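You operate a simulated robot arm through the tools that you are given. There is no shell and no other tool. Be economical: measure what you need, move in short steps, check, and stop when the job is done.

Carry out the task below with a simulated two-armed robot. There is one attempt and no reset: what you move stays moved.

TASK
Seal both stubs and both sockets of the dark block.
Fine: purple caps on the stubs, green plugs in the sockets, each of the size marked on the block; push all four down till they stop.

The check looks at the end state, three seconds after you hand in, the way a careful person would. Anything else that was tipped, shoved, dropped, spilled or broken makes it a failure. Lids that push on must go on centred and level and be pressed home; caps that screw on are set level and turned clockwise until they are tight.

THE ROBOT
Two 7-joint arms with fingered hands on one trunk, on a base that drives. Base frame: it is fixed to the floor where the robot stands at the start and does not move with it; the origin is under the middle of the robot, x ahead of it, y to its left, z up; the surface under the hand at the start is at about z = 0.8. Readings come in m, degrees, newtons and seconds.
The left shoulder is at the start at [0.042, 0.163, 1.061], the right one opposite. Places, roughly: brass socket [0.7, -0.2, 0.9]; brass stub [0.7, 0.5, 0.9]; copper stub [0.7, 0, 0.9]. Payload 4 kg a hand.
Tool frame (each hand has its own): the origin (TCP) lies between the finger pads and is the grasp point; the fingertips stand 0.036 m ahead of it; z points along the fingers, y is the line along which they close. Largest opening 0.124 m; the body of the gripper starts 0.042 m behind the TCP. The gripper is a hand of 4 fingers: y runs from the thumb to the fingers, the wrist lies at [-0.015, -0.099, -0.189] in the tool frame.
Orientation is that of the tool frame in the base frame, as a unit quaternion [x, y, z, w]. With the fingers straight down and the wrist toward the robot, the tool's x, y and z point along [0, 1, 0], [1, 0, 0] and [0, 0, -1] of the base frame.

THE INTERFACE
- The arms move only by the tool servo_tool. It takes "left_series", "right_series" or both (then of equal length, played together; a hand with none holds still); each is a list of rows, each an object (a shift or turn left out is 0) with "linear": the shift along the tool's x, y, z in units of 250 mm (1.0 is 250 mm), a list of three; "rot": the turn, a rotation vector about the tool's x, y, z in units of 90 degrees (1.0 is 90 degrees), a list of three. In form: [{"linear": [dx, dy, dz], "rot": [wx, wy, wz]}, ...]. A call has 1 to 10 rows; each row is the pose to reach, as a shift and turn from the pose commanded when the call began, along the tool's axes at that moment. A call with a number of a shift or a turn outside -1 to 1 is refused whole. A row lasts 0.2 s, in which the tool goes at most 0.05 m and 8.6 degrees; a call with a longer step from one row to the next is refused whole. A pose out of reach is approached as far as the arm can. The call stops where the force on the tool passes 40 N (or 10 N more than at its start, if that is more) or the arm is blocked; 0.2 s more then pass. In this call time passes only in rows, and 0.2 s behind the last. It gives the time, the measured TCP pose, the force on the tool (base axes), the opening and the grip force at its end, in the units of the frame above (readings bear some noise), with the torque about the TCP (base axes, N m) and any sound that the robot's microphone picked up.
- Cameras (640 x 400 px; columns grow to the right, rows downward): "scene" is now at [0.1488, 0.0094, 1.2827]; the picture's right is [0.09, -1.00, -0.01], its down [-0.61, -0.05, -0.79] and it looks along [0.78, 0.08, -0.62] (base axes); focal length 255 px, centre (320, 200). "left" rides on the left gripper at [-0.075, -0.086, -0.123] in its tool frame; the picture's right is [-0.70, -0.34, 0.63], its down [0.64, -0.68, 0.35] and it looks along [0.32, 0.65, 0.69] (tool axes); focal length 275 px, centre (320, 200). "right" rides on the right gripper at [0.075, -0.086, -0.123] in its tool frame; the picture's right is [-0.70, 0.34, -0.63], its down [-0.64, -0.68, 0.35] and it looks along [-0.32, 0.65, 0.69] (tool axes); focal length 275 px, centre (320, 200). There is no depth. A picture from a camera that has moved, and an enlarged one, comes with that camera's place and axes in the base frame and with its lens.
- get_image(camera): a new picture of that camera. No time passes.
- lift_body(by): slides the trunk up (or, below 0, down) by that many m; the arms and the scene camera ride with it, the base frame stays. It gives what a move gives, with no picture.
- roll_base(legs): drives the robot by 1 to 6 legs, each [ahead, left, turn to the left] in m, m and degrees, along the robot's own axes; the way and the turn of a leg run together, so that a leg with both is an arc; at most 1.5 m and 180 degrees a leg. The arms and the cameras ride along, it lands a little off, and it stops where it bumps. It gives what a move gives.
- curl_fingers(index, middle, ring, thumb_bend, thumb_turn, hand): sets how far each is bent, from 0 (flat) to 1 (curled in); at 0.3 the hand is open as for a grip, at 0.7 the pads meet at the TCP. One left out holds its place. A second passes; each finger stops where it meets its share of the squeeze, and holds until it gets a number again. It is the only way to open and close the hand. It gives what a move gives, with no picture; readings hold the bend of each and the force on the fingers (four entries, about 0 where the hand has none), thumb and palm. thumb_turn goes from beside the hand (0) to across from the fingers (1), as for a grip.
- head_to(pan, tilt): turns the head with the scene camera to pan (to the left, within 86 degrees either way) and tilt (down, from -29 to 69), counted from straight ahead of the robot. It gives what a move gives.
- enlarge(camera, box): a new picture of the part [left, top, right, bottom] of that camera's present view, enlarged. No time passes.
- close_job(): hands the job in; it is judged then, once.

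Work in short steps. Places have to be worked out from the pictures, the camera data and where the tool is seen: move nearer, look again, correct. Check each grasp and each placing, and mend what went wrong. You have 120 turns and 92 pictures in all, those below and enlarged ones among them. Open the grippers and draw the arms clear of the work before you hand the job in, unless the task says otherwise; then end with one line.

The tools are called after "Emit:" by a JSON object that holds its "api" and its "payload". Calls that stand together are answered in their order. servo_tool: Moves the arms, as the interface text tells. Its arguments: {"type":"object","properties":{"left_series":{"type":"array","items":{"type":"object","properties":{"linear":{"type":"array","items":{"type":"number"}},"rot":{"type":"array","items":{"type":"number"}}}}},"right_series":{"type":"array","items":{"type":"object","properties":{"linear":{"type":"array","items":{"type":"number"}},"rot":{"type":"array","items":{"type":"number"}}}}}},"required":[]} The other tools are called the same way: lift_body (by) slides the trunk up or down; curl_fingers (index, middle, ring, thumb_bend, thumb_turn, hand) moves the fingers one by one; roll_base (legs) drives the base; head_to (pan, tilt) turns the head that bears the scene camera; get_image (camera) takes a picture; enlarge (camera, box) takes an enlarged picture of a part of a camera's view; close_job () hands the job in.

At the start:

```text
time_s: 0.0
left_tcp_pos: [0.7631, 0.2533, 1.0974]
left_orientation: [0.707, 0.707, -0.001, 0.0]
left_contact_force: [0.2, 0.0, -0.1]
left_wrist_torque: [-0.01, 0.0, 0.03]
left_gripper_width: 0.1238
left_gripper_force: 0.0
left_shape: jaw
left_bend: [0.3, 0.3, 0.3, 0.3, 0.98]
left_finger forces: [0.1, 0.0, 0.0, 0.0, 0.1, 0.0]
right_tcp_pos: [0.6234, -0.3793, 1.0925]
right_orientation: [0.708, 0.707, 0.0, 0.0]
right_contact_force: [0.0, 0.7, 0.1]
right_wrist_torque: [-0.03, 0.02, -0.01]
right_gripper_width: 0.1236
right_gripper_force: 0.0
right_shape: jaw
right_bend: [0.3, 0.3, 0.3, 0.3, 0.98]
right_finger forces: [0.0, 0.0, 0.0, 0.1, 0.1, 0.1]
trunk travel left (down, up): [-0.225, 0.253]
robot x, y, heading: [-0.0009, -0.0008, -0.0]
head pan, tilt: [5.3, 29.2]
```

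scene: 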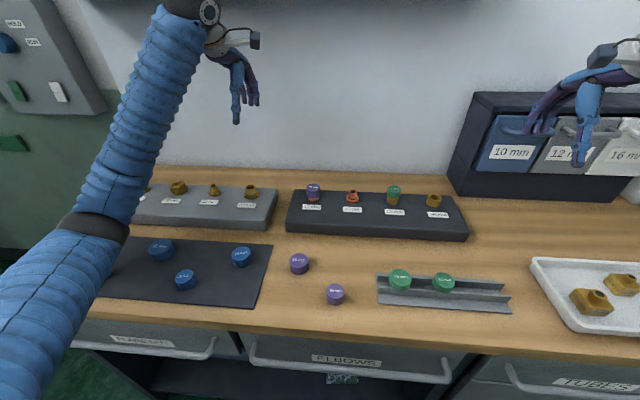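
right: 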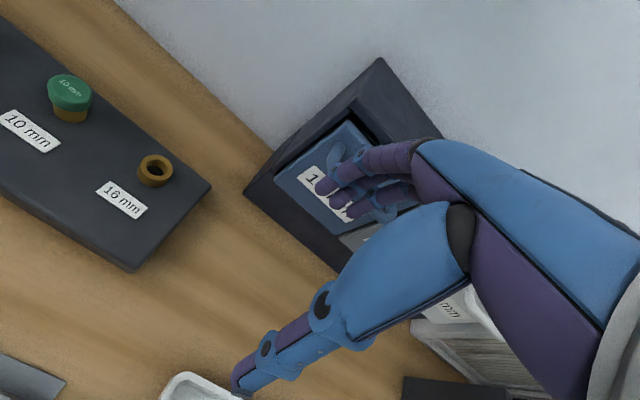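
left: 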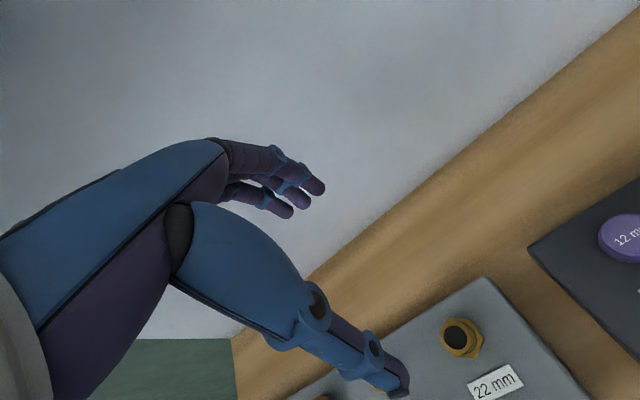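

The dark block seems to have one purple cap and one green plug already on it; I enlarge to read the labels and sizes.

Emit:
{"api": "enlarge", "payload": {"camera": "scene", "box": [280, 170, 480, 250]}}

Emit:
{"api": "enlarge", "payload": {"camera": "scene", "box": [280, 240, 520, 320]}}

```text
3.20 times, centred on (380, 210) of scene
camera zoom: at [0.1488, 0.0094, 1.2827], right [0.09, -1.0, -0.01], down [-0.61, -0.05, -0.79], along [0.78, 0.08, -0.62], focal length 816 px, centre (128, 168)
```

zoom: 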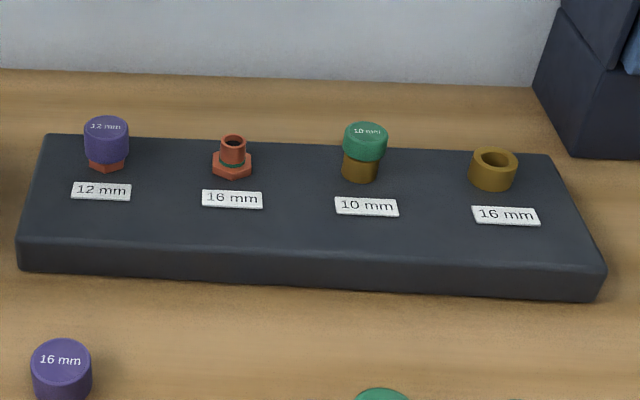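

```text
2.67 times, centred on (400, 280) of scene
camera zoom: at [0.1488, 0.0094, 1.2827], right [0.09, -1.0, -0.01], down [-0.61, -0.05, -0.79], along [0.78, 0.08, -0.62], focal length 680 px, centre (107, -13)
```

zoom: 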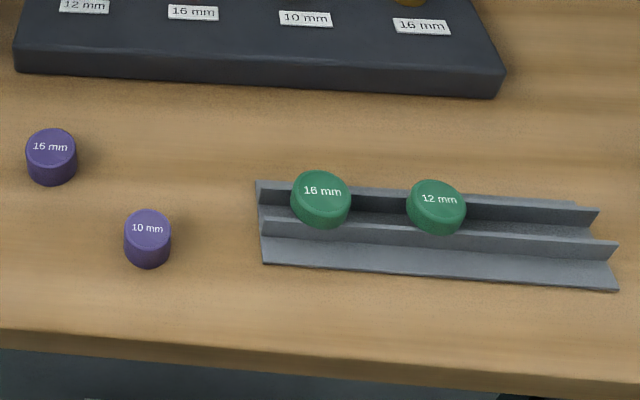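

Reading: the 12 mm cap and 10 mm plug are already on (seating to verify), while the 16 mm purple cap (~[0.50, 0.09]) and 16 mm green plug (~[0.47, -0.12]) have to be placed at about [0.706, -0.022] and [0.706, -0.237]. The parts are too near for the arms, so I back off 0.15 m.

Emit:
{"api": "roll_base", "payload": {"legs": [[-0.15, 0, 0]]}}

Emit:
{"api": "head_to", "payload": {"pan": 0, "tilt": 38}}

Emit:
{"api": "get_image", "payload": {"camera": "scene"}}

```text
time_s: 1.4
left_tcp_pos: [0.6104, 0.2522, 1.0994]
left_orientation: [0.708, 0.707, 0.0, 0.001]
left_contact_force: [-0.8, -0.1, -0.2]
left_wrist_torque: [0.02, -0.01, -0.01]
left_gripper_width: 0.1237
left_gripper_force: 0.0
left_shape: jaw
left_bend: [0.3, 0.3, 0.3, 0.3, 0.98]
left_finger forces: [0.0, 0.0, 0.0, 0.0, 0.1, 0.0]
right_tcp_pos: [0.4706, -0.3785, 1.0934]
right_orientation: [0.707, 0.707, 0.001, 0.0]
right_contact_force: [0.1, 0.2, -1.1]
right_wrist_torque: [0.0, -0.07, 0.01]
right_gripper_width: 0.1239
right_gripper_force: 0.0
right_shape: jaw
right_bend: [0.3, 0.3, 0.3, 0.3, 0.98]
right_finger forces: [0.0, 0.0, 0.0, 0.1, 0.0, 0.0]
trunk travel left (down, up): [-0.225, 0.253]
robot x, y, heading: [-0.1506, 0.0, -0.0]
head pan, tilt: [5.3, 29.2]
```

```text
time_s: 2.1
left_tcp_pos: [0.6122, 0.2525, 1.0955]
left_orientation: [0.707, 0.707, 0.0, 0.0]
left_contact_force: [0.3, -0.3, 0.3]
left_wrist_torque: [-0.03, 0.03, 0.03]
left_gripper_width: 0.1239
left_gripper_force: 0.1
left_shape: jaw
left_bend: [0.3, 0.3, 0.3, 0.3, 0.98]
left_finger forces: [0.0, 0.0, 0.0, 0.0, 0.0, 0.0]
right_tcp_pos: [0.4733, -0.3792, 1.0937]
right_orientation: [0.707, 0.707, 0.0, 0.0]
right_contact_force: [0.0, -0.4, 0.1]
right_wrist_torque: [0.01, -0.01, 0.01]
right_gripper_width: 0.1238
right_gripper_force: 0.0
right_shape: jaw
right_bend: [0.3, 0.3, 0.3, 0.3, 0.98]
right_finger forces: [0.1, 0.0, 0.0, 0.0, 0.0, 0.0]
trunk travel left (down, up): [-0.225, 0.253]
robot x, y, heading: [-0.1518, -0.0013, -0.0]
head pan, tilt: [0.0, 38.0]
```

```text
86 pictures are left
camera scene: at [-0.0079, 0.001, 1.2698], right [0.0, -1.0, 0.0], down [-0.73, 0.0, -0.68], along [0.68, 0.0, -0.73], focal length 255 px, centre (320, 200)
```

scene: 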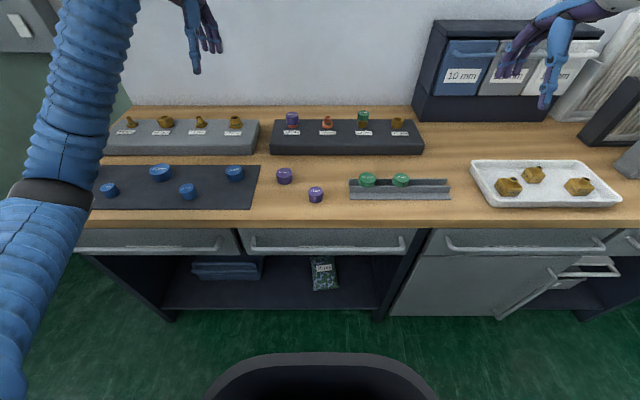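

I move both hands to looking poses above/behind their parts.

Emit:
{"api": "servo_tool", "payload": {"left_series": [{"linear": [-0.108, -0.095, 0.077]}, {"linear": [-0.217, -0.19, 0.153]}, {"linear": [-0.325, -0.285, 0.23]}, {"linear": [-0.433, -0.38, 0.307]}, {"linear": [-0.542, -0.475, 0.383]}, {"linear": [-0.65, -0.57, 0.46]}], "right_series": [{"linear": [0.153, -0.022, 0.076]}, {"linear": [0.305, -0.043, 0.152]}, {"linear": [0.458, -0.065, 0.228]}, {"linear": [0.611, -0.087, 0.304]}, {"linear": [0.763, -0.108, 0.38]}, {"linear": [0.916, -0.13, 0.456]}]}}

Emit:
{"api": "get_image", "payload": {"camera": "left"}}

Emit:
{"api": "get_image", "payload": {"camera": "right"}}

Emit:
{"api": "get_image", "payload": {"camera": "scene"}}

```text
time_s: 3.5
left_tcp_pos: [0.4694, 0.0905, 0.9831]
left_orientation: [0.707, 0.707, 0.0, 0.0]
left_contact_force: [0.7, -0.2, -0.2]
left_wrist_torque: [-0.03, -0.02, 0.02]
left_gripper_width: 0.1237
left_gripper_force: 0.0
left_shape: jaw
left_bend: [0.3, 0.3, 0.3, 0.3, 0.98]
left_finger forces: [0.1, 0.0, 0.0, 0.1, 0.0, 0.0]
right_tcp_pos: [0.4415, -0.1497, 0.9768]
right_orientation: [0.708, 0.707, 0.0, -0.001]
right_contact_force: [0.4, -0.3, 0.4]
right_wrist_torque: [0.0, -0.01, 0.03]
right_gripper_width: 0.1236
right_gripper_force: 0.1
right_shape: jaw
right_bend: [0.3, 0.3, 0.3, 0.3, 0.98]
right_finger forces: [0.0, 0.0, 0.0, 0.0, 0.0, 0.0]
trunk travel left (down, up): [-0.225, 0.253]
robot x, y, heading: [-0.1538, -0.0005, -0.0]
head pan, tilt: [0.0, 38.0]
```

```text
85 pictures are left
camera left: at [0.3822, 0.0168, 1.1059], right [-0.34, -0.7, -0.63], down [-0.68, 0.64, -0.35], along [0.65, 0.32, -0.69], focal length 275 px, centre (320, 200)
```

left: 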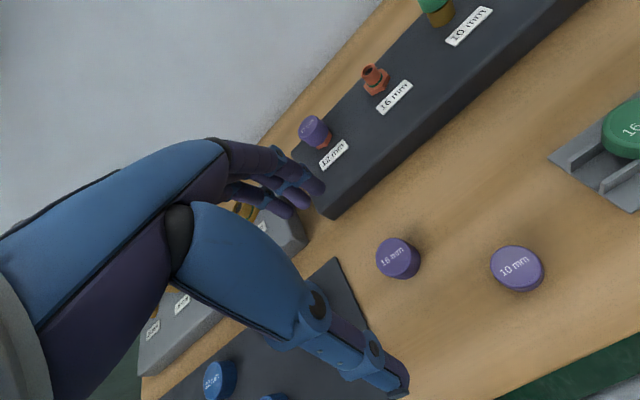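

```text
84 pictures are left
camera right: at [0.3556, -0.0757, 1.1001], right [0.34, -0.7, 0.63], down [-0.68, -0.64, -0.35], along [0.65, -0.32, -0.69], focal length 275 px, centre (320, 200)
```

right: 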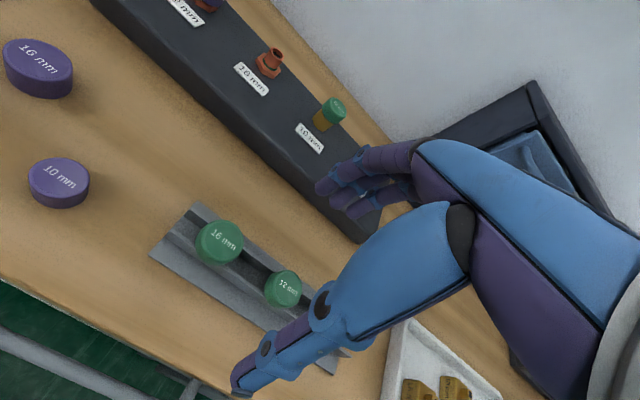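

```text
83 pictures are left
camera scene: at [-0.008, 0.0013, 1.2698], right [0.0, -1.0, 0.0], down [-0.73, 0.0, -0.68], along [0.68, 0.0, -0.73], focal length 255 px, centre (320, 200)
```

scene: 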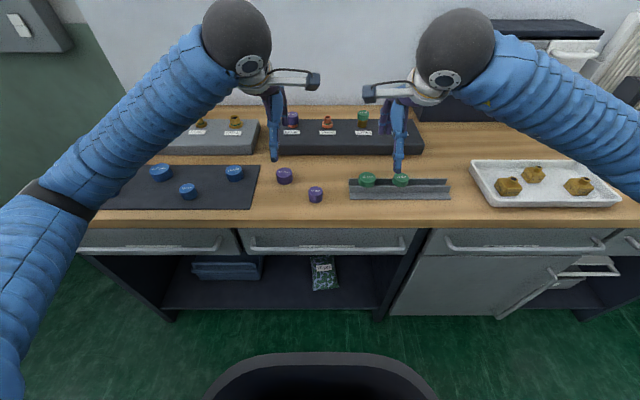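

Triangulation: purple 16 cap top at ≈(0.510, 0.094, 0.82), green 16 plug head at ≈(0.470, -0.118, 0.835). I take closer looks at how they sit and at the stubs.

Emit:
{"api": "enlarge", "payload": {"camera": "right", "box": [140, 190, 340, 315]}}

Emit:
{"api": "enlarge", "payload": {"camera": "left", "box": [270, 40, 430, 140]}}

Emit:
{"api": "enlarge", "payload": {"camera": "scene", "box": [270, 100, 430, 200]}}

```text
3.20 times, centred on (240, 252) of right
camera zoom: at [0.3556, -0.0757, 1.1001], right [0.34, -0.7, 0.63], down [-0.68, -0.64, -0.35], along [0.65, -0.32, -0.69], focal length 881 px, centre (576, 32)
```

zoom: 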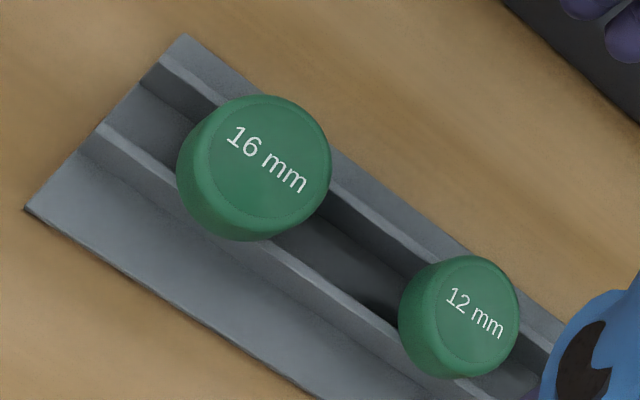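

```text
4.00 times, centred on (350, 90) of left
camera zoom: at [0.3822, 0.0168, 1.1059], right [-0.34, -0.7, -0.63], down [-0.68, 0.64, -0.35], along [0.65, 0.32, -0.69], focal length 1101 px, centre (200, 640)
```

zoom: 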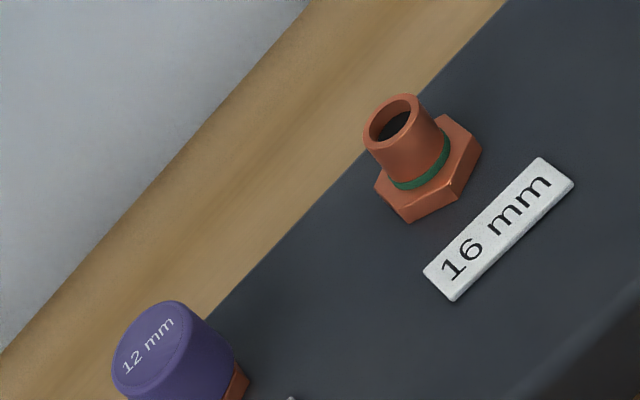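

```text
4.00 times, centred on (350, 150) of scene
camera zoom: at [-0.008, 0.0013, 1.2698], right [0.0, -1.0, 0.0], down [-0.73, 0.0, -0.68], along [0.68, 0.0, -0.73], focal length 1020 px, centre (200, 400)
```

zoom: 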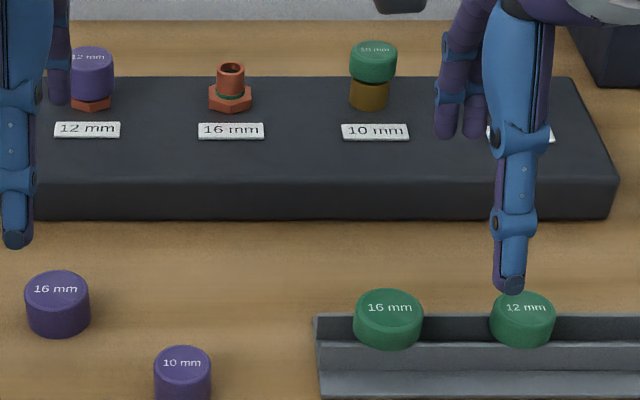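

I bring both hands above their parts, still clear of contact, and look.

Emit:
{"api": "servo_tool", "payload": {"left_series": [{"linear": [0.005, 0.054, 0.15]}, {"linear": [0.01, 0.108, 0.3]}, {"linear": [0.014, 0.162, 0.45]}], "right_series": [{"linear": [0.042, 0.038, 0.116]}, {"linear": [0.085, 0.076, 0.23]}, {"linear": [0.127, 0.114, 0.347]}]}}

Emit:
{"api": "get_image", "payload": {"camera": "left"}}

Emit:
{"api": "get_image", "payload": {"camera": "right"}}

```text
time_s: 4.3
left_tcp_pos: [0.5104, 0.0932, 0.8689]
left_orientation: [0.707, 0.707, -0.001, 0.0]
left_contact_force: [0.8, 0.4, -0.1]
left_wrist_torque: [0.01, 0.01, 0.02]
left_gripper_width: 0.1237
left_gripper_force: 0.0
left_shape: jaw
left_bend: [0.3, 0.3, 0.3, 0.3, 0.98]
left_finger forces: [0.1, 0.0, 0.1, 0.1, 0.1, 0.0]
right_tcp_pos: [0.4691, -0.1181, 0.8899]
right_orientation: [0.707, 0.707, -0.001, -0.001]
right_contact_force: [0.2, -0.4, 0.6]
right_wrist_torque: [-0.03, 0.03, 0.02]
right_gripper_width: 0.1238
right_gripper_force: 0.1
right_shape: jaw
right_bend: [0.3, 0.3, 0.3, 0.3, 0.98]
right_finger forces: [0.0, 0.0, 0.1, 0.0, 0.1, 0.0]
trunk travel left (down, up): [-0.225, 0.253]
robot x, y, heading: [-0.1509, 0.0004, 0.3]
head pan, tilt: [0.0, 38.0]
```

```text
79 pictures are left
camera left: at [0.4238, 0.0194, 0.9914], right [-0.34, -0.7, -0.63], down [-0.68, 0.65, -0.34], along [0.65, 0.32, -0.69], focal length 275 px, centre (320, 200)
```

left: 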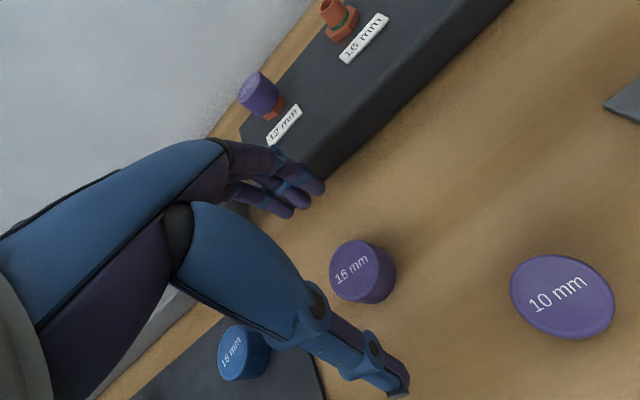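

```text
78 pictures are left
camera right: at [0.3851, -0.0438, 1.0126], right [0.34, -0.7, 0.63], down [-0.68, -0.64, -0.34], along [0.65, -0.32, -0.69], focal length 275 px, centre (320, 200)
```

right: 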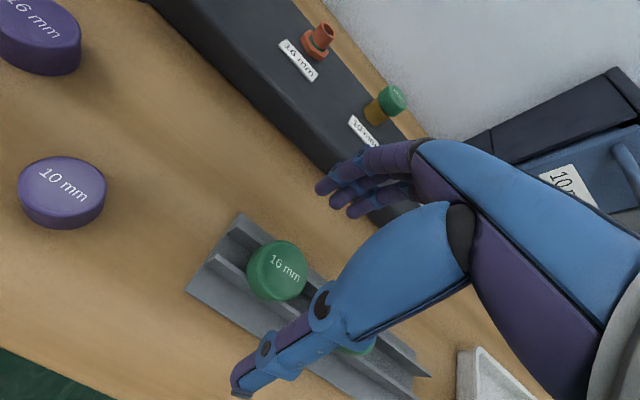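

Both hands are centred over their parts within a few mm. I descend the left to z≈0.840 and the right to z≈0.850.

Emit:
{"api": "servo_tool", "payload": {"left_series": [{"linear": [0.004, 0.0, 0.06]}, {"linear": [0.006, 0.0, 0.118]}], "right_series": [{"linear": [-0.004, 0.004, 0.08]}, {"linear": [-0.01, 0.004, 0.16]}]}}

Emit:
{"api": "get_image", "payload": {"camera": "left"}}

Emit:
{"api": "get_image", "payload": {"camera": "right"}}

Emit:
{"api": "enlarge", "payload": {"camera": "scene", "box": [240, 120, 440, 245]}}

```text
time_s: 4.9
left_tcp_pos: [0.5088, 0.0948, 0.8415]
left_orientation: [0.707, 0.707, 0.0, 0.0]
left_contact_force: [0.4, 0.2, -0.1]
left_wrist_torque: [-0.02, -0.01, -0.02]
left_gripper_width: 0.1237
left_gripper_force: 0.1
left_shape: jaw
left_bend: [0.3, 0.3, 0.3, 0.3, 0.98]
left_finger forces: [0.1, 0.0, 0.1, 0.1, 0.0, 0.0]
right_tcp_pos: [0.47, -0.1201, 0.8525]
right_orientation: [0.706, 0.708, 0.0, 0.0]
right_contact_force: [-0.1, -1.2, -0.8]
right_wrist_torque: [-0.01, -0.01, 0.05]
right_gripper_width: 0.1235
right_gripper_force: 0.1
right_shape: jaw
right_bend: [0.3, 0.3, 0.3, 0.3, 0.98]
right_finger forces: [0.1, 0.0, 0.1, 0.0, 0.0, 0.0]
trunk travel left (down, up): [-0.225, 0.253]
robot x, y, heading: [-0.151, -0.0022, -0.2]
head pan, tilt: [0.0, 38.0]
```

```text
77 pictures are left
camera left: at [0.4233, 0.0206, 0.9629], right [-0.34, -0.7, -0.63], down [-0.68, 0.64, -0.35], along [0.65, 0.31, -0.69], focal length 275 px, centre (320, 200)
```

left: 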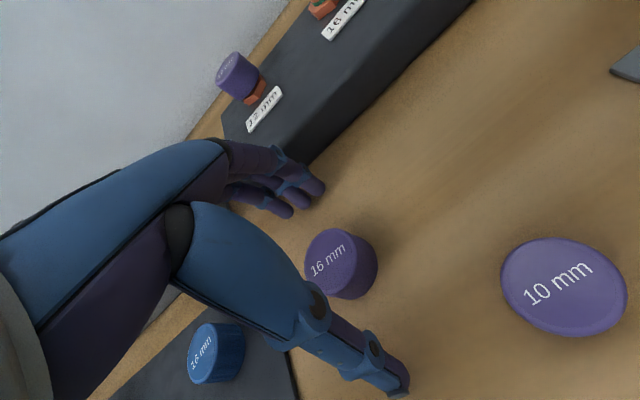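

```text
76 pictures are left
camera right: at [0.3846, -0.0461, 0.9741], right [0.34, -0.7, 0.63], down [-0.68, -0.64, -0.35], along [0.65, -0.32, -0.69], focal length 275 px, centre (320, 200)
```

right: 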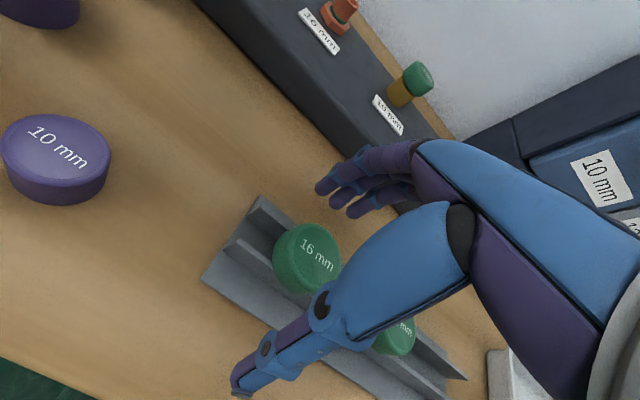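

```text
3.20 times, centred on (340, 182) of scene
camera zoom: at [-0.0084, 0.0009, 1.2698], right [0.0, -1.0, 0.0], down [-0.73, 0.0, -0.68], along [0.68, 0.0, -0.73], focal length 816 px, centre (256, 256)
```

zoom: 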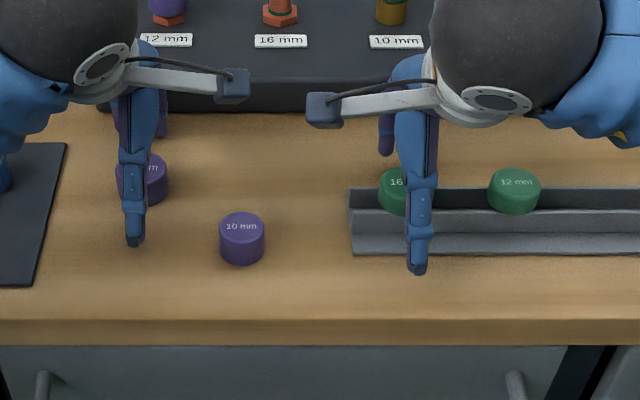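

Both are in place. I close both hands partway (0.48), then look at the alignment of the pads.

Emit:
{"api": "curl_fingers", "payload": {"hand": "left", "index": 0.48, "middle": 0.48, "ring": 0.48, "thumb_bend": 0.48, "thumb_turn": 1}}

Emit:
{"api": "curl_fingers", "payload": {"hand": "right", "index": 0.48, "middle": 0.48, "ring": 0.48, "thumb_bend": 0.48, "thumb_turn": 1}}

Emit:
{"api": "get_image", "payload": {"camera": "left"}}

Emit:
{"api": "get_image", "payload": {"camera": "right"}}

```text
time_s: 5.9
left_tcp_pos: [0.5085, 0.094, 0.842]
left_orientation: [0.707, 0.707, 0.001, 0.001]
left_contact_force: [2.9, 0.5, 13.2]
left_wrist_torque: [0.08, -0.68, 0.0]
left_gripper_width: 0.069
left_gripper_force: 6.8
left_shape: fingers
left_bend: [0.48, 0.46, 0.48, 0.48, 1.0]
left_finger forces: [4.8, 7.9, 0.1, 0.0, 0.1, 0.1]
right_tcp_pos: [0.4684, -0.1204, 0.8514]
right_orientation: [0.707, 0.707, -0.001, 0.0]
right_contact_force: [0.2, -0.4, 0.3]
right_wrist_torque: [-0.01, -0.03, -0.01]
right_gripper_width: 0.1238
right_gripper_force: 0.2
right_shape: jaw
right_bend: [0.3, 0.3, 0.3, 0.3, 0.98]
right_finger forces: [0.1, 0.1, 0.1, 0.1, 0.1, 0.1]
trunk travel left (down, up): [-0.225, 0.253]
robot x, y, heading: [-0.1537, 0.0025, 0.2]
head pan, tilt: [0.0, 38.0]
```

```text
time_s: 6.9
left_tcp_pos: [0.5089, 0.095, 0.8409]
left_orientation: [0.707, 0.707, 0.001, 0.001]
left_contact_force: [2.6, 0.7, 16.6]
left_wrist_torque: [0.05, -0.93, -0.01]
left_gripper_width: 0.0692
left_gripper_force: 8.5
left_shape: fingers
left_bend: [0.47, 0.46, 0.48, 0.48, 1.0]
left_finger forces: [7.9, 9.1, 0.0, 0.0, 0.0, 0.1]
right_tcp_pos: [0.4682, -0.121, 0.8515]
right_orientation: [0.707, 0.708, 0.0, 0.001]
right_contact_force: [-0.2, -0.2, 0.6]
right_wrist_torque: [-0.03, -0.02, -0.01]
right_gripper_width: 0.0686
right_gripper_force: 0.0
right_shape: fingers
right_bend: [0.48, 0.48, 0.48, 0.48, 1.0]
right_finger forces: [0.0, 0.0, 0.0, 0.0, 0.0, 0.0]
trunk travel left (down, up): [-0.225, 0.253]
robot x, y, heading: [-0.15, 0.0006, 0.1]
head pan, tilt: [0.0, 38.0]
```

```text
74 pictures are left
camera left: at [0.4227, 0.0207, 0.9638], right [-0.34, -0.7, -0.63], down [-0.68, 0.64, -0.35], along [0.65, 0.32, -0.69], focal length 275 px, centre (320, 200)
```

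left: 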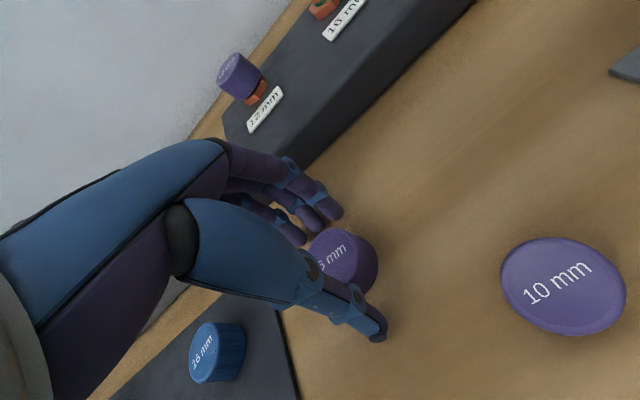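

```text
73 pictures are left
camera right: at [0.384, -0.0461, 0.9747], right [0.34, -0.7, 0.63], down [-0.68, -0.64, -0.35], along [0.65, -0.32, -0.69], focal length 275 px, centre (320, 200)
```

right: 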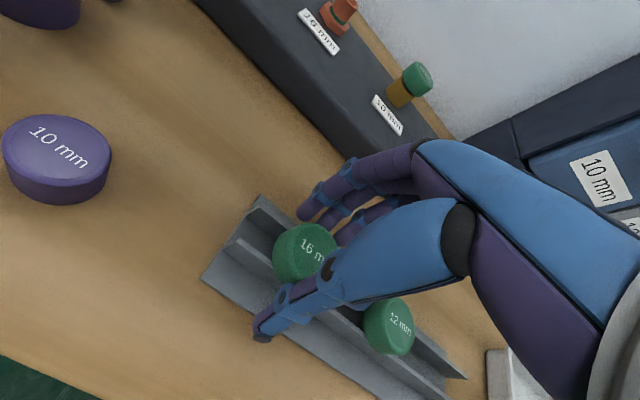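

The left index/middle tips press on the table (contact ~0.044 m ahead of the TCP, +16 N up), so I raise the left hand 10 mm; the right is free of contact. Then both close further.

Emit:
{"api": "servo_tool", "payload": {"left_series": [{"linear": [0.0, 0.008, -0.04]}]}}

Emit:
{"api": "curl_fingers", "payload": {"hand": "left", "index": 0.54, "middle": 0.54, "ring": 0.54, "thumb_bend": 0.54}}

Emit:
{"api": "curl_fingers", "payload": {"hand": "right", "index": 0.54, "middle": 0.54, "ring": 0.54, "thumb_bend": 0.54}}

Emit:
{"api": "get_image", "payload": {"camera": "left"}}

Emit:
{"api": "get_image", "payload": {"camera": "right"}}

```text
time_s: 7.3
left_tcp_pos: [0.5112, 0.0955, 0.8488]
left_orientation: [0.707, 0.707, -0.002, -0.001]
left_contact_force: [-0.3, -0.2, -0.4]
left_wrist_torque: [0.0, 0.0, 0.01]
left_gripper_width: 0.0687
left_gripper_force: 0.1
left_shape: fingers
left_bend: [0.48, 0.48, 0.48, 0.48, 1.0]
left_finger forces: [0.0, 0.1, 0.1, 0.0, 0.1, 0.1]
right_tcp_pos: [0.4695, -0.1204, 0.851]
right_orientation: [0.707, 0.707, 0.0, 0.0]
right_contact_force: [0.1, 0.8, -0.7]
right_wrist_torque: [0.01, -0.03, -0.01]
right_gripper_width: 0.0684
right_gripper_force: 0.0
right_shape: fingers
right_bend: [0.48, 0.48, 0.48, 0.48, 1.0]
right_finger forces: [0.0, 0.0, 0.0, 0.0, 0.0, 0.0]
trunk travel left (down, up): [-0.225, 0.253]
robot x, y, heading: [-0.1489, 0.0026, 0.0]
head pan, tilt: [0.0, 38.0]
```

```text
time_s: 8.3
left_tcp_pos: [0.5116, 0.0938, 0.8504]
left_orientation: [0.707, 0.707, 0.0, 0.001]
left_contact_force: [0.2, 0.1, -0.3]
left_wrist_torque: [0.01, -0.01, 0.02]
left_gripper_width: 0.0497
left_gripper_force: 0.0
left_shape: fingers
left_bend: [0.54, 0.54, 0.54, 0.54, 1.0]
left_finger forces: [0.0, 0.0, 0.0, 0.0, 0.1, 0.0]
right_tcp_pos: [0.4704, -0.1199, 0.8537]
right_orientation: [0.707, 0.707, 0.0, 0.0]
right_contact_force: [-0.3, -0.8, -0.3]
right_wrist_torque: [-0.01, -0.01, 0.02]
right_gripper_width: 0.0685
right_gripper_force: 0.0
right_shape: fingers
right_bend: [0.48, 0.48, 0.48, 0.48, 1.0]
right_finger forces: [0.0, 0.0, 0.0, 0.0, 0.0, 0.0]
trunk travel left (down, up): [-0.225, 0.253]
robot x, y, heading: [-0.1503, 0.0005, -0.2]
head pan, tilt: [0.0, 38.0]
```

```text
time_s: 9.3
left_tcp_pos: [0.5117, 0.0946, 0.8508]
left_orientation: [0.707, 0.707, 0.0, 0.0]
left_contact_force: [-0.1, -0.4, 0.4]
left_wrist_torque: [-0.02, 0.03, -0.01]
left_gripper_width: 0.0498
left_gripper_force: 0.1
left_shape: fingers
left_bend: [0.54, 0.54, 0.54, 0.54, 1.0]
left_finger forces: [0.0, 0.0, 0.0, 0.0, 0.1, 0.0]
right_tcp_pos: [0.4699, -0.1216, 0.8515]
right_orientation: [0.707, 0.707, 0.0, 0.0]
right_contact_force: [-3.0, 0.0, 2.8]
right_wrist_torque: [0.02, 0.04, 0.01]
right_gripper_width: 0.053
right_gripper_force: 1.8
right_shape: fingers
right_bend: [0.54, 0.54, 0.54, 0.53, 1.0]
right_finger forces: [0.1, 0.0, 0.1, 0.0, 3.5, 0.0]
trunk travel left (down, up): [-0.225, 0.253]
robot x, y, heading: [-0.1505, -0.0019, -0.2]
head pan, tilt: [0.0, 38.0]
```

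```text
72 pictures are left
camera left: at [0.4251, 0.0208, 0.9732], right [-0.34, -0.7, -0.63], down [-0.68, 0.64, -0.35], along [0.65, 0.32, -0.69], focal length 275 px, centre (320, 200)
```

left: 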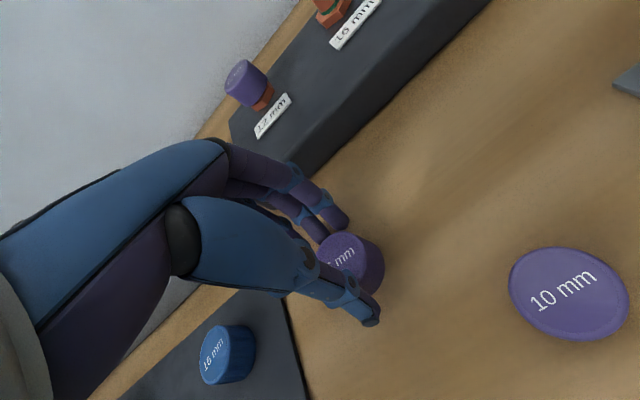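

```text
71 pictures are left
camera right: at [0.3844, -0.046, 0.9743], right [0.34, -0.7, 0.63], down [-0.68, -0.64, -0.35], along [0.65, -0.32, -0.69], focal length 275 px, centre (320, 200)
```

right: 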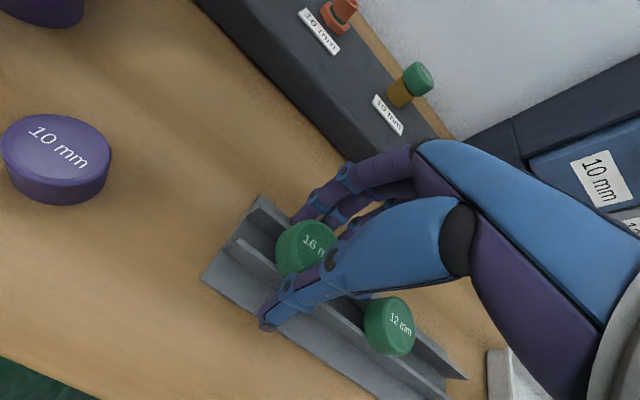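

The right thumb touches something at 3.5 N; I enlarge both to see what the thumb meets.

Emit:
{"api": "enlarge", "payload": {"camera": "right", "box": [230, 180, 390, 340]}}

Emit:
{"api": "enlarge", "payload": {"camera": "left", "box": [280, 180, 440, 340]}}

Emit:
{"api": "enlarge", "payload": {"camera": "scene", "box": [250, 140, 410, 240]}}

```text
2.50 times, centred on (310, 260) of right
camera zoom: at [0.3844, -0.046, 0.9743], right [0.34, -0.7, 0.63], down [-0.68, -0.64, -0.35], along [0.65, -0.32, -0.69], focal length 688 px, centre (345, 50)
```

zoom: 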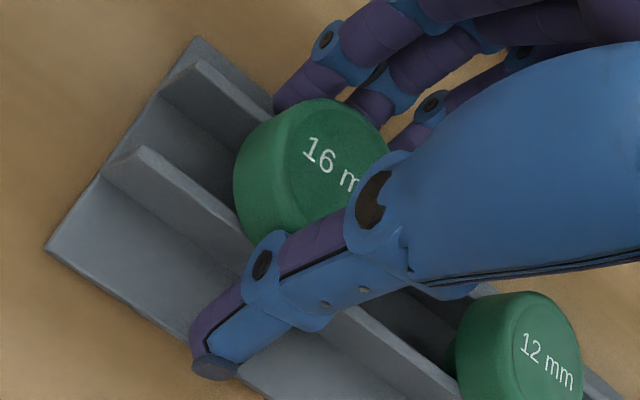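

```text
2.50 times, centred on (360, 260) of left
camera zoom: at [0.4251, 0.0208, 0.9732], right [-0.34, -0.7, -0.63], down [-0.68, 0.64, -0.35], along [0.65, 0.32, -0.69], focal length 688 px, centre (220, 50)
```

zoom: 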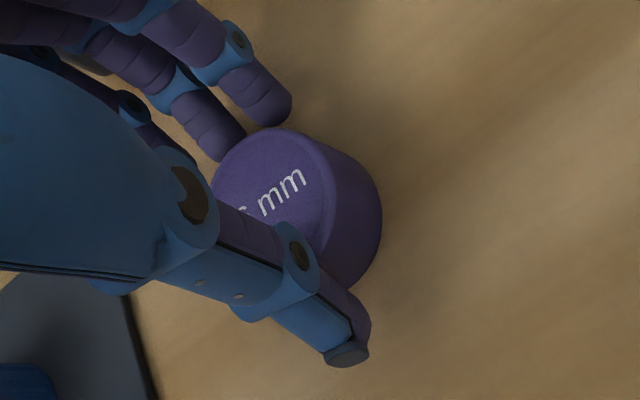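

```text
4.00 times, centred on (330, 190) of scene
camera zoom: at [-0.0087, 0.001, 1.2699], right [0.0, -1.0, 0.0], down [-0.73, 0.0, -0.68], along [0.68, 0.0, -0.73], focal length 1020 px, centre (280, 240)
```

zoom: 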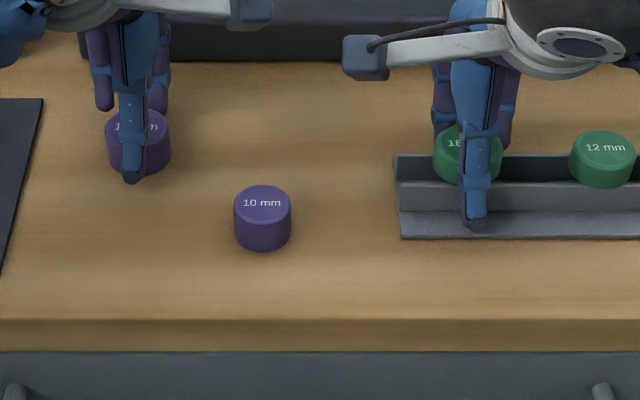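

The right thumb reaches over the front fin; I raise the right hand 8 mm so that both sides take only the plug's head, then close both hands to grip.

Emit:
{"api": "servo_tool", "payload": {"right_series": [{"linear": [0.008, 0.0, -0.032]}]}}

Emit:
{"api": "curl_fingers", "payload": {"hand": "right", "index": 0.62, "middle": 0.62, "ring": 0.62, "thumb_bend": 0.62}}

Emit:
{"api": "curl_fingers", "payload": {"hand": "left", "index": 0.62, "middle": 0.62, "ring": 0.62, "thumb_bend": 0.62}}

Emit:
{"api": "get_image", "payload": {"camera": "left"}}

Emit:
{"api": "get_image", "payload": {"camera": "right"}}

```text
time_s: 9.7
left_tcp_pos: [0.5119, 0.0949, 0.8507]
left_orientation: [0.707, 0.707, -0.001, 0.0]
left_contact_force: [-0.3, 0.1, -0.4]
left_wrist_torque: [0.0, 0.0, 0.01]
left_gripper_width: 0.0501
left_gripper_force: 0.1
left_shape: fingers
left_bend: [0.54, 0.54, 0.54, 0.54, 1.0]
left_finger forces: [0.1, 0.0, 0.0, 0.0, 0.0, 0.0]
right_tcp_pos: [0.47, -0.1183, 0.8592]
right_orientation: [0.707, 0.707, 0.0, 0.0]
right_contact_force: [-0.2, -0.1, -0.4]
right_wrist_torque: [-0.01, 0.0, 0.01]
right_gripper_width: 0.0503
right_gripper_force: 0.0
right_shape: fingers
right_bend: [0.54, 0.54, 0.54, 0.54, 1.0]
right_finger forces: [0.0, 0.1, 0.0, 0.0, 0.1, 0.1]
trunk travel left (down, up): [-0.225, 0.253]
robot x, y, heading: [-0.1515, -0.0011, 0.0]
head pan, tilt: [0.0, 38.0]
```

```text
time_s: 10.7
left_tcp_pos: [0.5112, 0.0951, 0.8511]
left_orientation: [0.707, 0.707, -0.001, 0.0]
left_contact_force: [0.5, -0.2, -0.3]
left_wrist_torque: [-0.02, -0.01, 0.0]
left_gripper_width: 0.0501
left_gripper_force: 0.0
left_shape: fingers
left_bend: [0.54, 0.54, 0.54, 0.54, 1.0]
left_finger forces: [0.1, 0.0, 0.0, 0.0, 0.0, 0.0]
right_tcp_pos: [0.4696, -0.1182, 0.8607]
right_orientation: [0.707, 0.707, -0.001, 0.0]
right_contact_force: [0.6, -0.4, 4.8]
right_wrist_torque: [-0.08, -0.1, -0.04]
right_gripper_width: 0.043
right_gripper_force: 11.0
right_shape: fingers
right_bend: [0.58, 0.58, 0.62, 0.59, 1.0]
right_finger forces: [4.4, 5.2, 0.5, 0.1, 11.7, 0.0]
trunk travel left (down, up): [-0.225, 0.253]
robot x, y, heading: [-0.1459, -0.0034, 0.0]
head pan, tilt: [0.0, 38.0]
```

```text
time_s: 11.7
left_tcp_pos: [0.5111, 0.0942, 0.8507]
left_orientation: [0.707, 0.707, 0.001, 0.0]
left_contact_force: [0.6, 1.0, 1.8]
left_wrist_torque: [0.02, -0.05, 0.0]
left_gripper_width: 0.0413
left_gripper_force: 7.6
left_shape: fingers
left_bend: [0.59, 0.58, 0.62, 0.59, 1.0]
left_finger forces: [3.2, 4.3, 0.1, 0.0, 7.2, 0.0]
right_tcp_pos: [0.4691, -0.1188, 0.8586]
right_orientation: [0.707, 0.707, 0.0, 0.0]
right_contact_force: [1.2, -1.0, 6.4]
right_wrist_torque: [-0.04, -0.16, 0.02]
right_gripper_width: 0.0432
right_gripper_force: 11.2
right_shape: fingers
right_bend: [0.58, 0.58, 0.62, 0.59, 1.0]
right_finger forces: [4.7, 5.4, 0.6, 0.0, 11.5, 0.0]
trunk travel left (down, up): [-0.225, 0.253]
robot x, y, heading: [-0.1506, 0.0016, -0.4]
head pan, tilt: [0.0, 38.0]
```

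```text
67 pictures are left
camera left: at [0.4251, 0.0208, 0.9733], right [-0.34, -0.7, -0.63], down [-0.68, 0.64, -0.35], along [0.65, 0.32, -0.69], focal length 275 px, centre (320, 200)
```

left: 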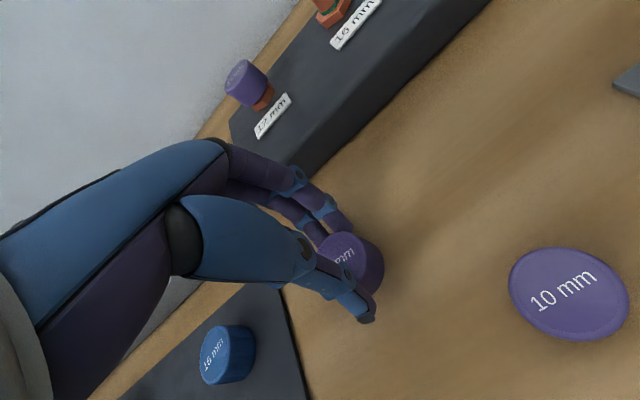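

```text
66 pictures are left
camera right: at [0.3844, -0.0442, 0.9822], right [0.34, -0.7, 0.63], down [-0.68, -0.64, -0.35], along [0.65, -0.32, -0.69], focal length 275 px, centre (320, 200)
```

right: 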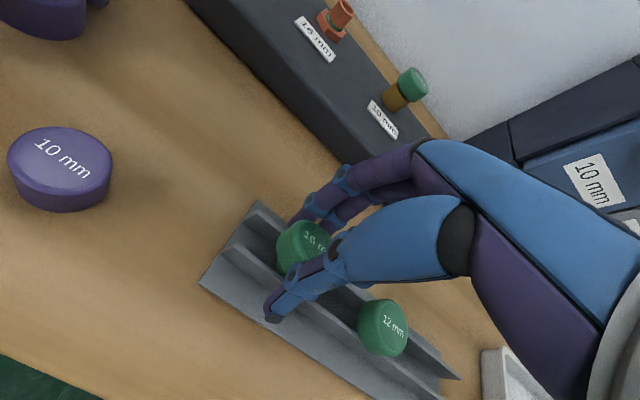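

Both parts are held as a tripod by index, middle and thumb. I firm up the grips a bit and lift both a little to check.

Emit:
{"api": "curl_fingers", "payload": {"hand": "right", "index": 0.68, "middle": 0.68, "thumb_bend": 0.68}}

Emit:
{"api": "curl_fingers", "payload": {"hand": "left", "index": 0.68, "middle": 0.68, "thumb_bend": 0.68}}

Emit:
{"api": "servo_tool", "payload": {"left_series": [{"linear": [0, 0, -0.1]}, {"linear": [0, 0, -0.24]}, {"linear": [0, 0, -0.4]}], "right_series": [{"linear": [0, 0, -0.1]}, {"linear": [0, 0, -0.24]}, {"linear": [0, 0, -0.4]}]}}

Emit:
{"api": "get_image", "payload": {"camera": "left"}}

Emit:
{"api": "get_image", "payload": {"camera": "right"}}

Emit:
{"api": "get_image", "payload": {"camera": "scene"}}

```text
time_s: 12.7
left_tcp_pos: [0.5112, 0.0949, 0.8512]
left_orientation: [0.706, 0.708, 0.0, 0.0]
left_contact_force: [0.8, -0.1, 0.0]
left_wrist_torque: [0.02, 0.03, -0.01]
left_gripper_width: 0.041
left_gripper_force: 7.1
left_shape: fingers
left_bend: [0.59, 0.58, 0.62, 0.59, 1.0]
left_finger forces: [3.1, 4.1, 0.0, 0.0, 7.1, 0.0]
right_tcp_pos: [0.4686, -0.119, 0.8602]
right_orientation: [0.707, 0.707, 0.0, 0.001]
right_contact_force: [-8.4, -0.6, 12.4]
right_wrist_torque: [-0.07, 0.11, -0.05]
right_gripper_width: 0.0417
right_gripper_force: 23.1
right_shape: fingers
right_bend: [0.58, 0.58, 0.62, 0.61, 1.0]
right_finger forces: [7.7, 7.9, 0.7, 0.0, 29.2, 0.0]
trunk travel left (down, up): [-0.225, 0.253]
robot x, y, heading: [-0.1536, -0.0002, -0.0]
head pan, tilt: [0.0, 38.0]
```

```text
time_s: 13.7
left_tcp_pos: [0.5108, 0.095, 0.8505]
left_orientation: [0.707, 0.707, 0.001, 0.001]
left_contact_force: [-1.3, 0.2, 4.2]
left_wrist_torque: [0.02, -0.08, -0.01]
left_gripper_width: 0.039
left_gripper_force: 16.5
left_shape: fingers
left_bend: [0.6, 0.59, 0.62, 0.61, 1.0]
left_finger forces: [7.5, 8.3, 0.0, 0.0, 17.2, 0.0]
right_tcp_pos: [0.4682, -0.1177, 0.8604]
right_orientation: [0.707, 0.707, 0.0, 0.001]
right_contact_force: [-7.8, -1.2, 12.5]
right_wrist_torque: [-0.05, 0.05, -0.03]
right_gripper_width: 0.0415
right_gripper_force: 22.4
right_shape: fingers
right_bend: [0.58, 0.58, 0.62, 0.61, 1.0]
right_finger forces: [7.9, 7.9, 0.6, 0.0, 28.7, 0.0]
trunk travel left (down, up): [-0.225, 0.253]
robot x, y, heading: [-0.1509, -0.0026, 0.1]
head pan, tilt: [0.0, 38.0]
```

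```text
time_s: 14.5
left_tcp_pos: [0.5095, 0.0959, 0.9516]
left_orientation: [0.707, 0.707, 0.0, 0.0]
left_contact_force: [0.0, -0.7, -0.1]
left_wrist_torque: [0.05, -0.02, 0.01]
left_gripper_width: 0.0388
left_gripper_force: 16.8
left_shape: fingers
left_bend: [0.6, 0.59, 0.62, 0.61, 1.0]
left_finger forces: [8.1, 7.8, 0.0, 0.0, 16.0, 0.0]
right_tcp_pos: [0.4696, -0.1187, 0.9594]
right_orientation: [0.707, 0.707, 0.0, 0.0]
right_contact_force: [0.0, 0.4, 0.0]
right_wrist_torque: [-0.01, -0.02, 0.0]
right_gripper_width: 0.0407
right_gripper_force: 21.6
right_shape: fingers
right_bend: [0.58, 0.58, 0.62, 0.62, 1.0]
right_finger forces: [10.9, 10.0, 0.0, 0.1, 21.5, 0.0]
trunk travel left (down, up): [-0.225, 0.253]
robot x, y, heading: [-0.1491, -0.0008, -0.0]
head pan, tilt: [0.0, 38.0]
```

```text
65 pictures are left
camera left: at [0.424, 0.0209, 1.0743], right [-0.34, -0.7, -0.63], down [-0.68, 0.64, -0.35], along [0.65, 0.32, -0.69], focal length 275 px, centre (320, 200)
```

left: 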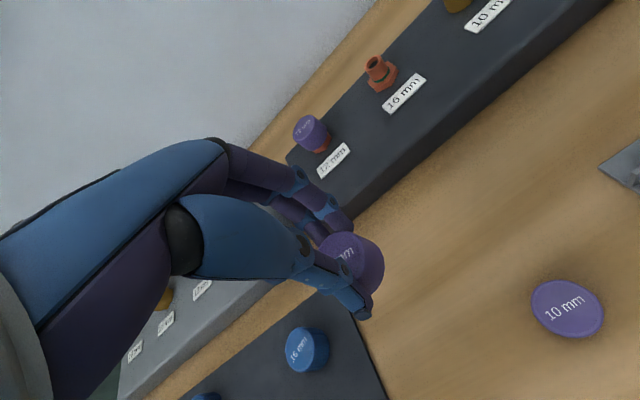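

```text
64 pictures are left
camera right: at [0.3836, -0.0443, 1.0832], right [0.34, -0.7, 0.63], down [-0.68, -0.64, -0.35], along [0.65, -0.32, -0.69], focal length 275 px, centre (320, 200)
```

right: 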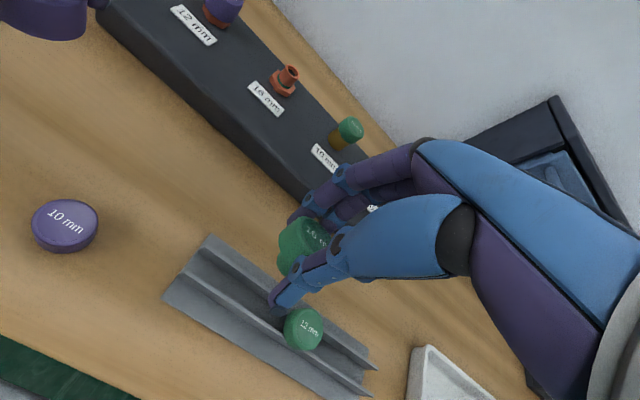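

```text
63 pictures are left
camera scene: at [-0.0095, 0.0013, 1.2703], right [0.0, -1.0, 0.0], down [-0.73, 0.0, -0.69], along [0.69, 0.0, -0.73], focal length 255 px, centre (320, 200)
```

scene: 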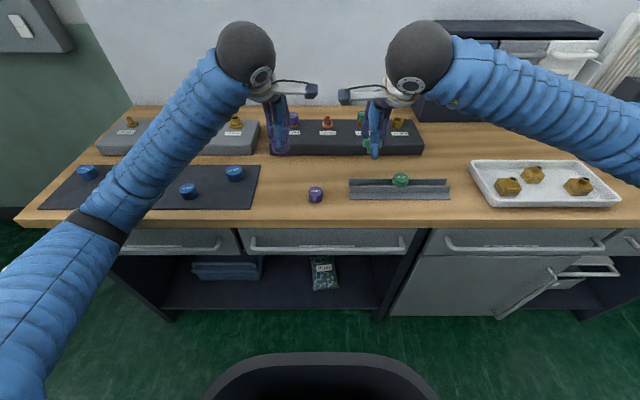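

Both parts are in the hands. I enlarge to check they hang level.

Emit:
{"api": "enlarge", "payload": {"camera": "left", "box": [290, 190, 450, 340]}}

Emit:
{"api": "enlarge", "payload": {"camera": "right", "box": [230, 190, 390, 340]}}

Emit:
{"api": "enlarge", "payload": {"camera": "scene", "box": [260, 90, 420, 190]}}

```text
2.67 times, centred on (370, 265) of left
camera zoom: at [0.424, 0.0209, 1.0743], right [-0.34, -0.7, -0.63], down [-0.68, 0.64, -0.35], along [0.65, 0.32, -0.69], focal length 734 px, centre (187, 27)
```

zoom: 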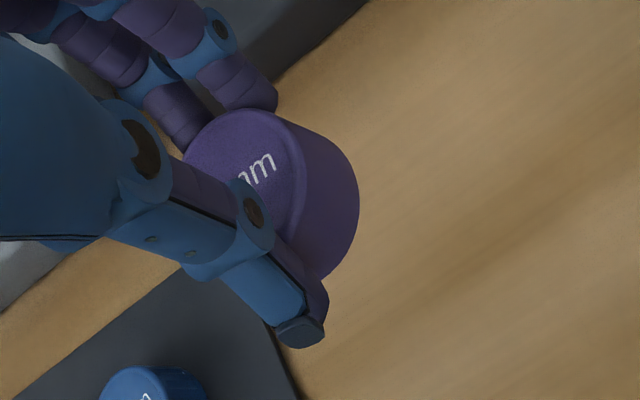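

```text
2.67 times, centred on (310, 265) of right
camera zoom: at [0.3836, -0.0443, 1.0832], right [0.34, -0.7, 0.63], down [-0.68, -0.64, -0.35], along [0.65, -0.32, -0.69], focal length 734 px, centre (347, 27)
```

zoom: 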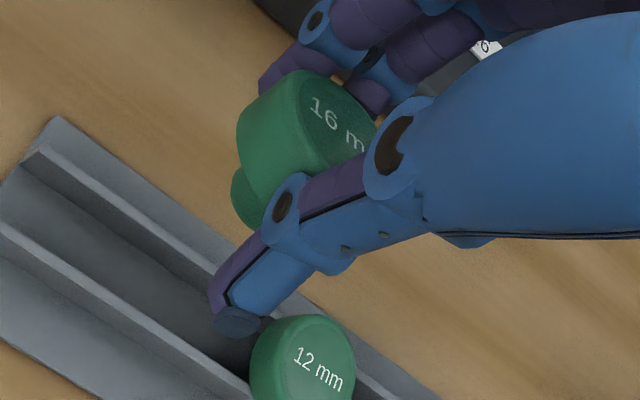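

```text
4.00 times, centred on (340, 140) of scene
camera zoom: at [-0.0095, 0.0013, 1.2703], right [0.0, -1.0, 0.0], down [-0.73, 0.0, -0.69], along [0.69, 0.0, -0.73], focal length 1020 px, centre (240, 440)
```

zoom: 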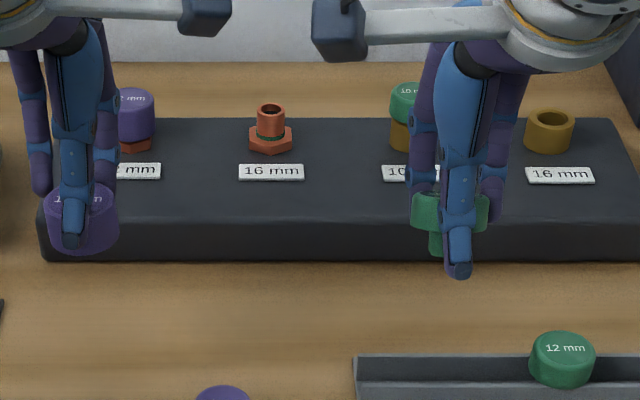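

The purple cap hangs level, but the green plug has tilted in the right hand (I will reset that one in its rail later). First I carry the purple cap over the 16 mm stub, well above it.

Emit:
{"api": "servo_tool", "payload": {"left_series": [{"linear": [-0.06, 0.1, -0.1]}, {"linear": [-0.14, 0.24, -0.1]}, {"linear": [-0.22, 0.38, -0.1]}, {"linear": [-0.31, 0.52, -0.1]}, {"linear": [-0.4, 0.66, -0.1]}, {"linear": [-0.476, 0.794, -0.1]}]}}

Emit:
{"api": "get_image", "payload": {"camera": "left"}}

Emit:
{"api": "get_image", "payload": {"camera": "right"}}

Emit:
{"api": "enlarge", "payload": {"camera": "scene", "box": [260, 70, 420, 170]}}

```text
time_s: 16.1
left_tcp_pos: [0.7017, 0.1078, 0.9828]
left_orientation: [0.67, 0.743, 0.007, 0.001]
left_contact_force: [1.3, 0.3, -0.5]
left_wrist_torque: [0.02, 0.03, -0.02]
left_gripper_width: 0.0385
left_gripper_force: 16.0
left_shape: fingers
left_bend: [0.6, 0.59, 0.62, 0.61, 1.0]
left_finger forces: [8.1, 8.0, 0.0, 0.0, 15.9, 0.0]
right_tcp_pos: [0.4669, -0.0213, 0.9633]
right_orientation: [0.673, 0.74, 0.003, 0.002]
right_contact_force: [0.2, -1.3, -0.4]
right_wrist_torque: [0.06, 0.03, 0.02]
right_gripper_width: 0.0404
right_gripper_force: 20.6
right_shape: fingers
right_bend: [0.58, 0.58, 0.62, 0.62, 1.0]
right_finger forces: [10.9, 10.4, 0.0, 0.0, 21.3, 0.0]
trunk travel left (down, up): [-0.225, 0.253]
robot x, y, heading: [-0.1527, 0.0404, 5.2]
head pan, tilt: [0.0, 38.0]
stopped in row 6 (left hand): the arm was blocked; the commanded pose is now the measured one
```

```text
59 pictures are left
camera left: at [0.6228, 0.0235, 1.1042], right [-0.25, -0.72, -0.64], down [-0.74, 0.57, -0.35], along [0.62, 0.39, -0.68], focal length 275 px, centre (320, 200)
```

left: 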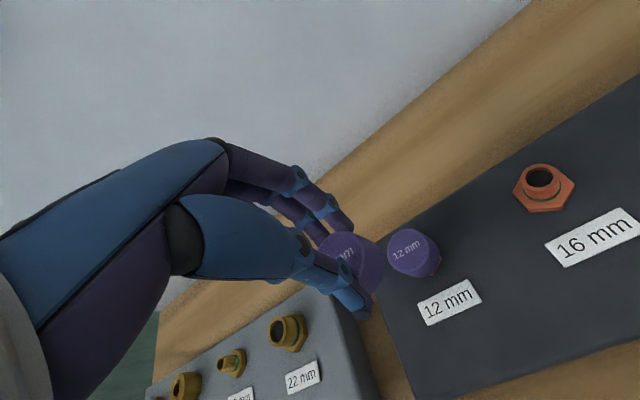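

```text
58 pictures are left
camera right: at [0.3746, 0.0446, 1.0857], right [0.39, -0.66, 0.63], down [-0.62, -0.7, -0.35], along [0.68, -0.25, -0.69], focal length 275 px, centre (320, 200)
```

right: 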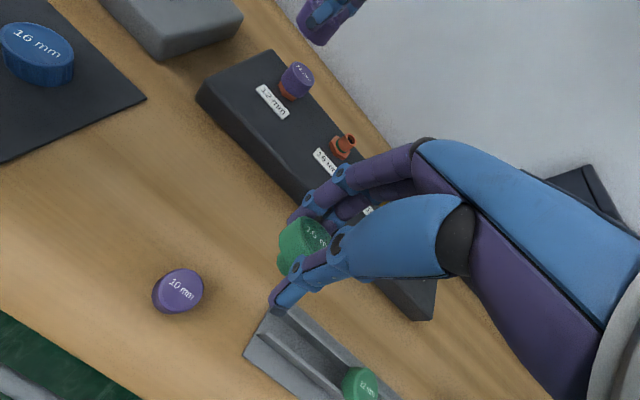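

```text
4.00 times, centred on (340, 120) of scene
camera zoom: at [-0.0227, 0.053, 1.2703], right [0.09, -1.0, 0.0], down [-0.72, -0.06, -0.69], along [0.69, 0.06, -0.72], focal length 1020 px, centre (240, 520)
```

zoom: 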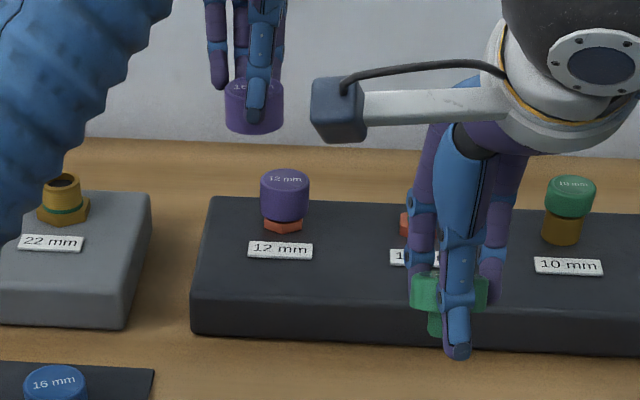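

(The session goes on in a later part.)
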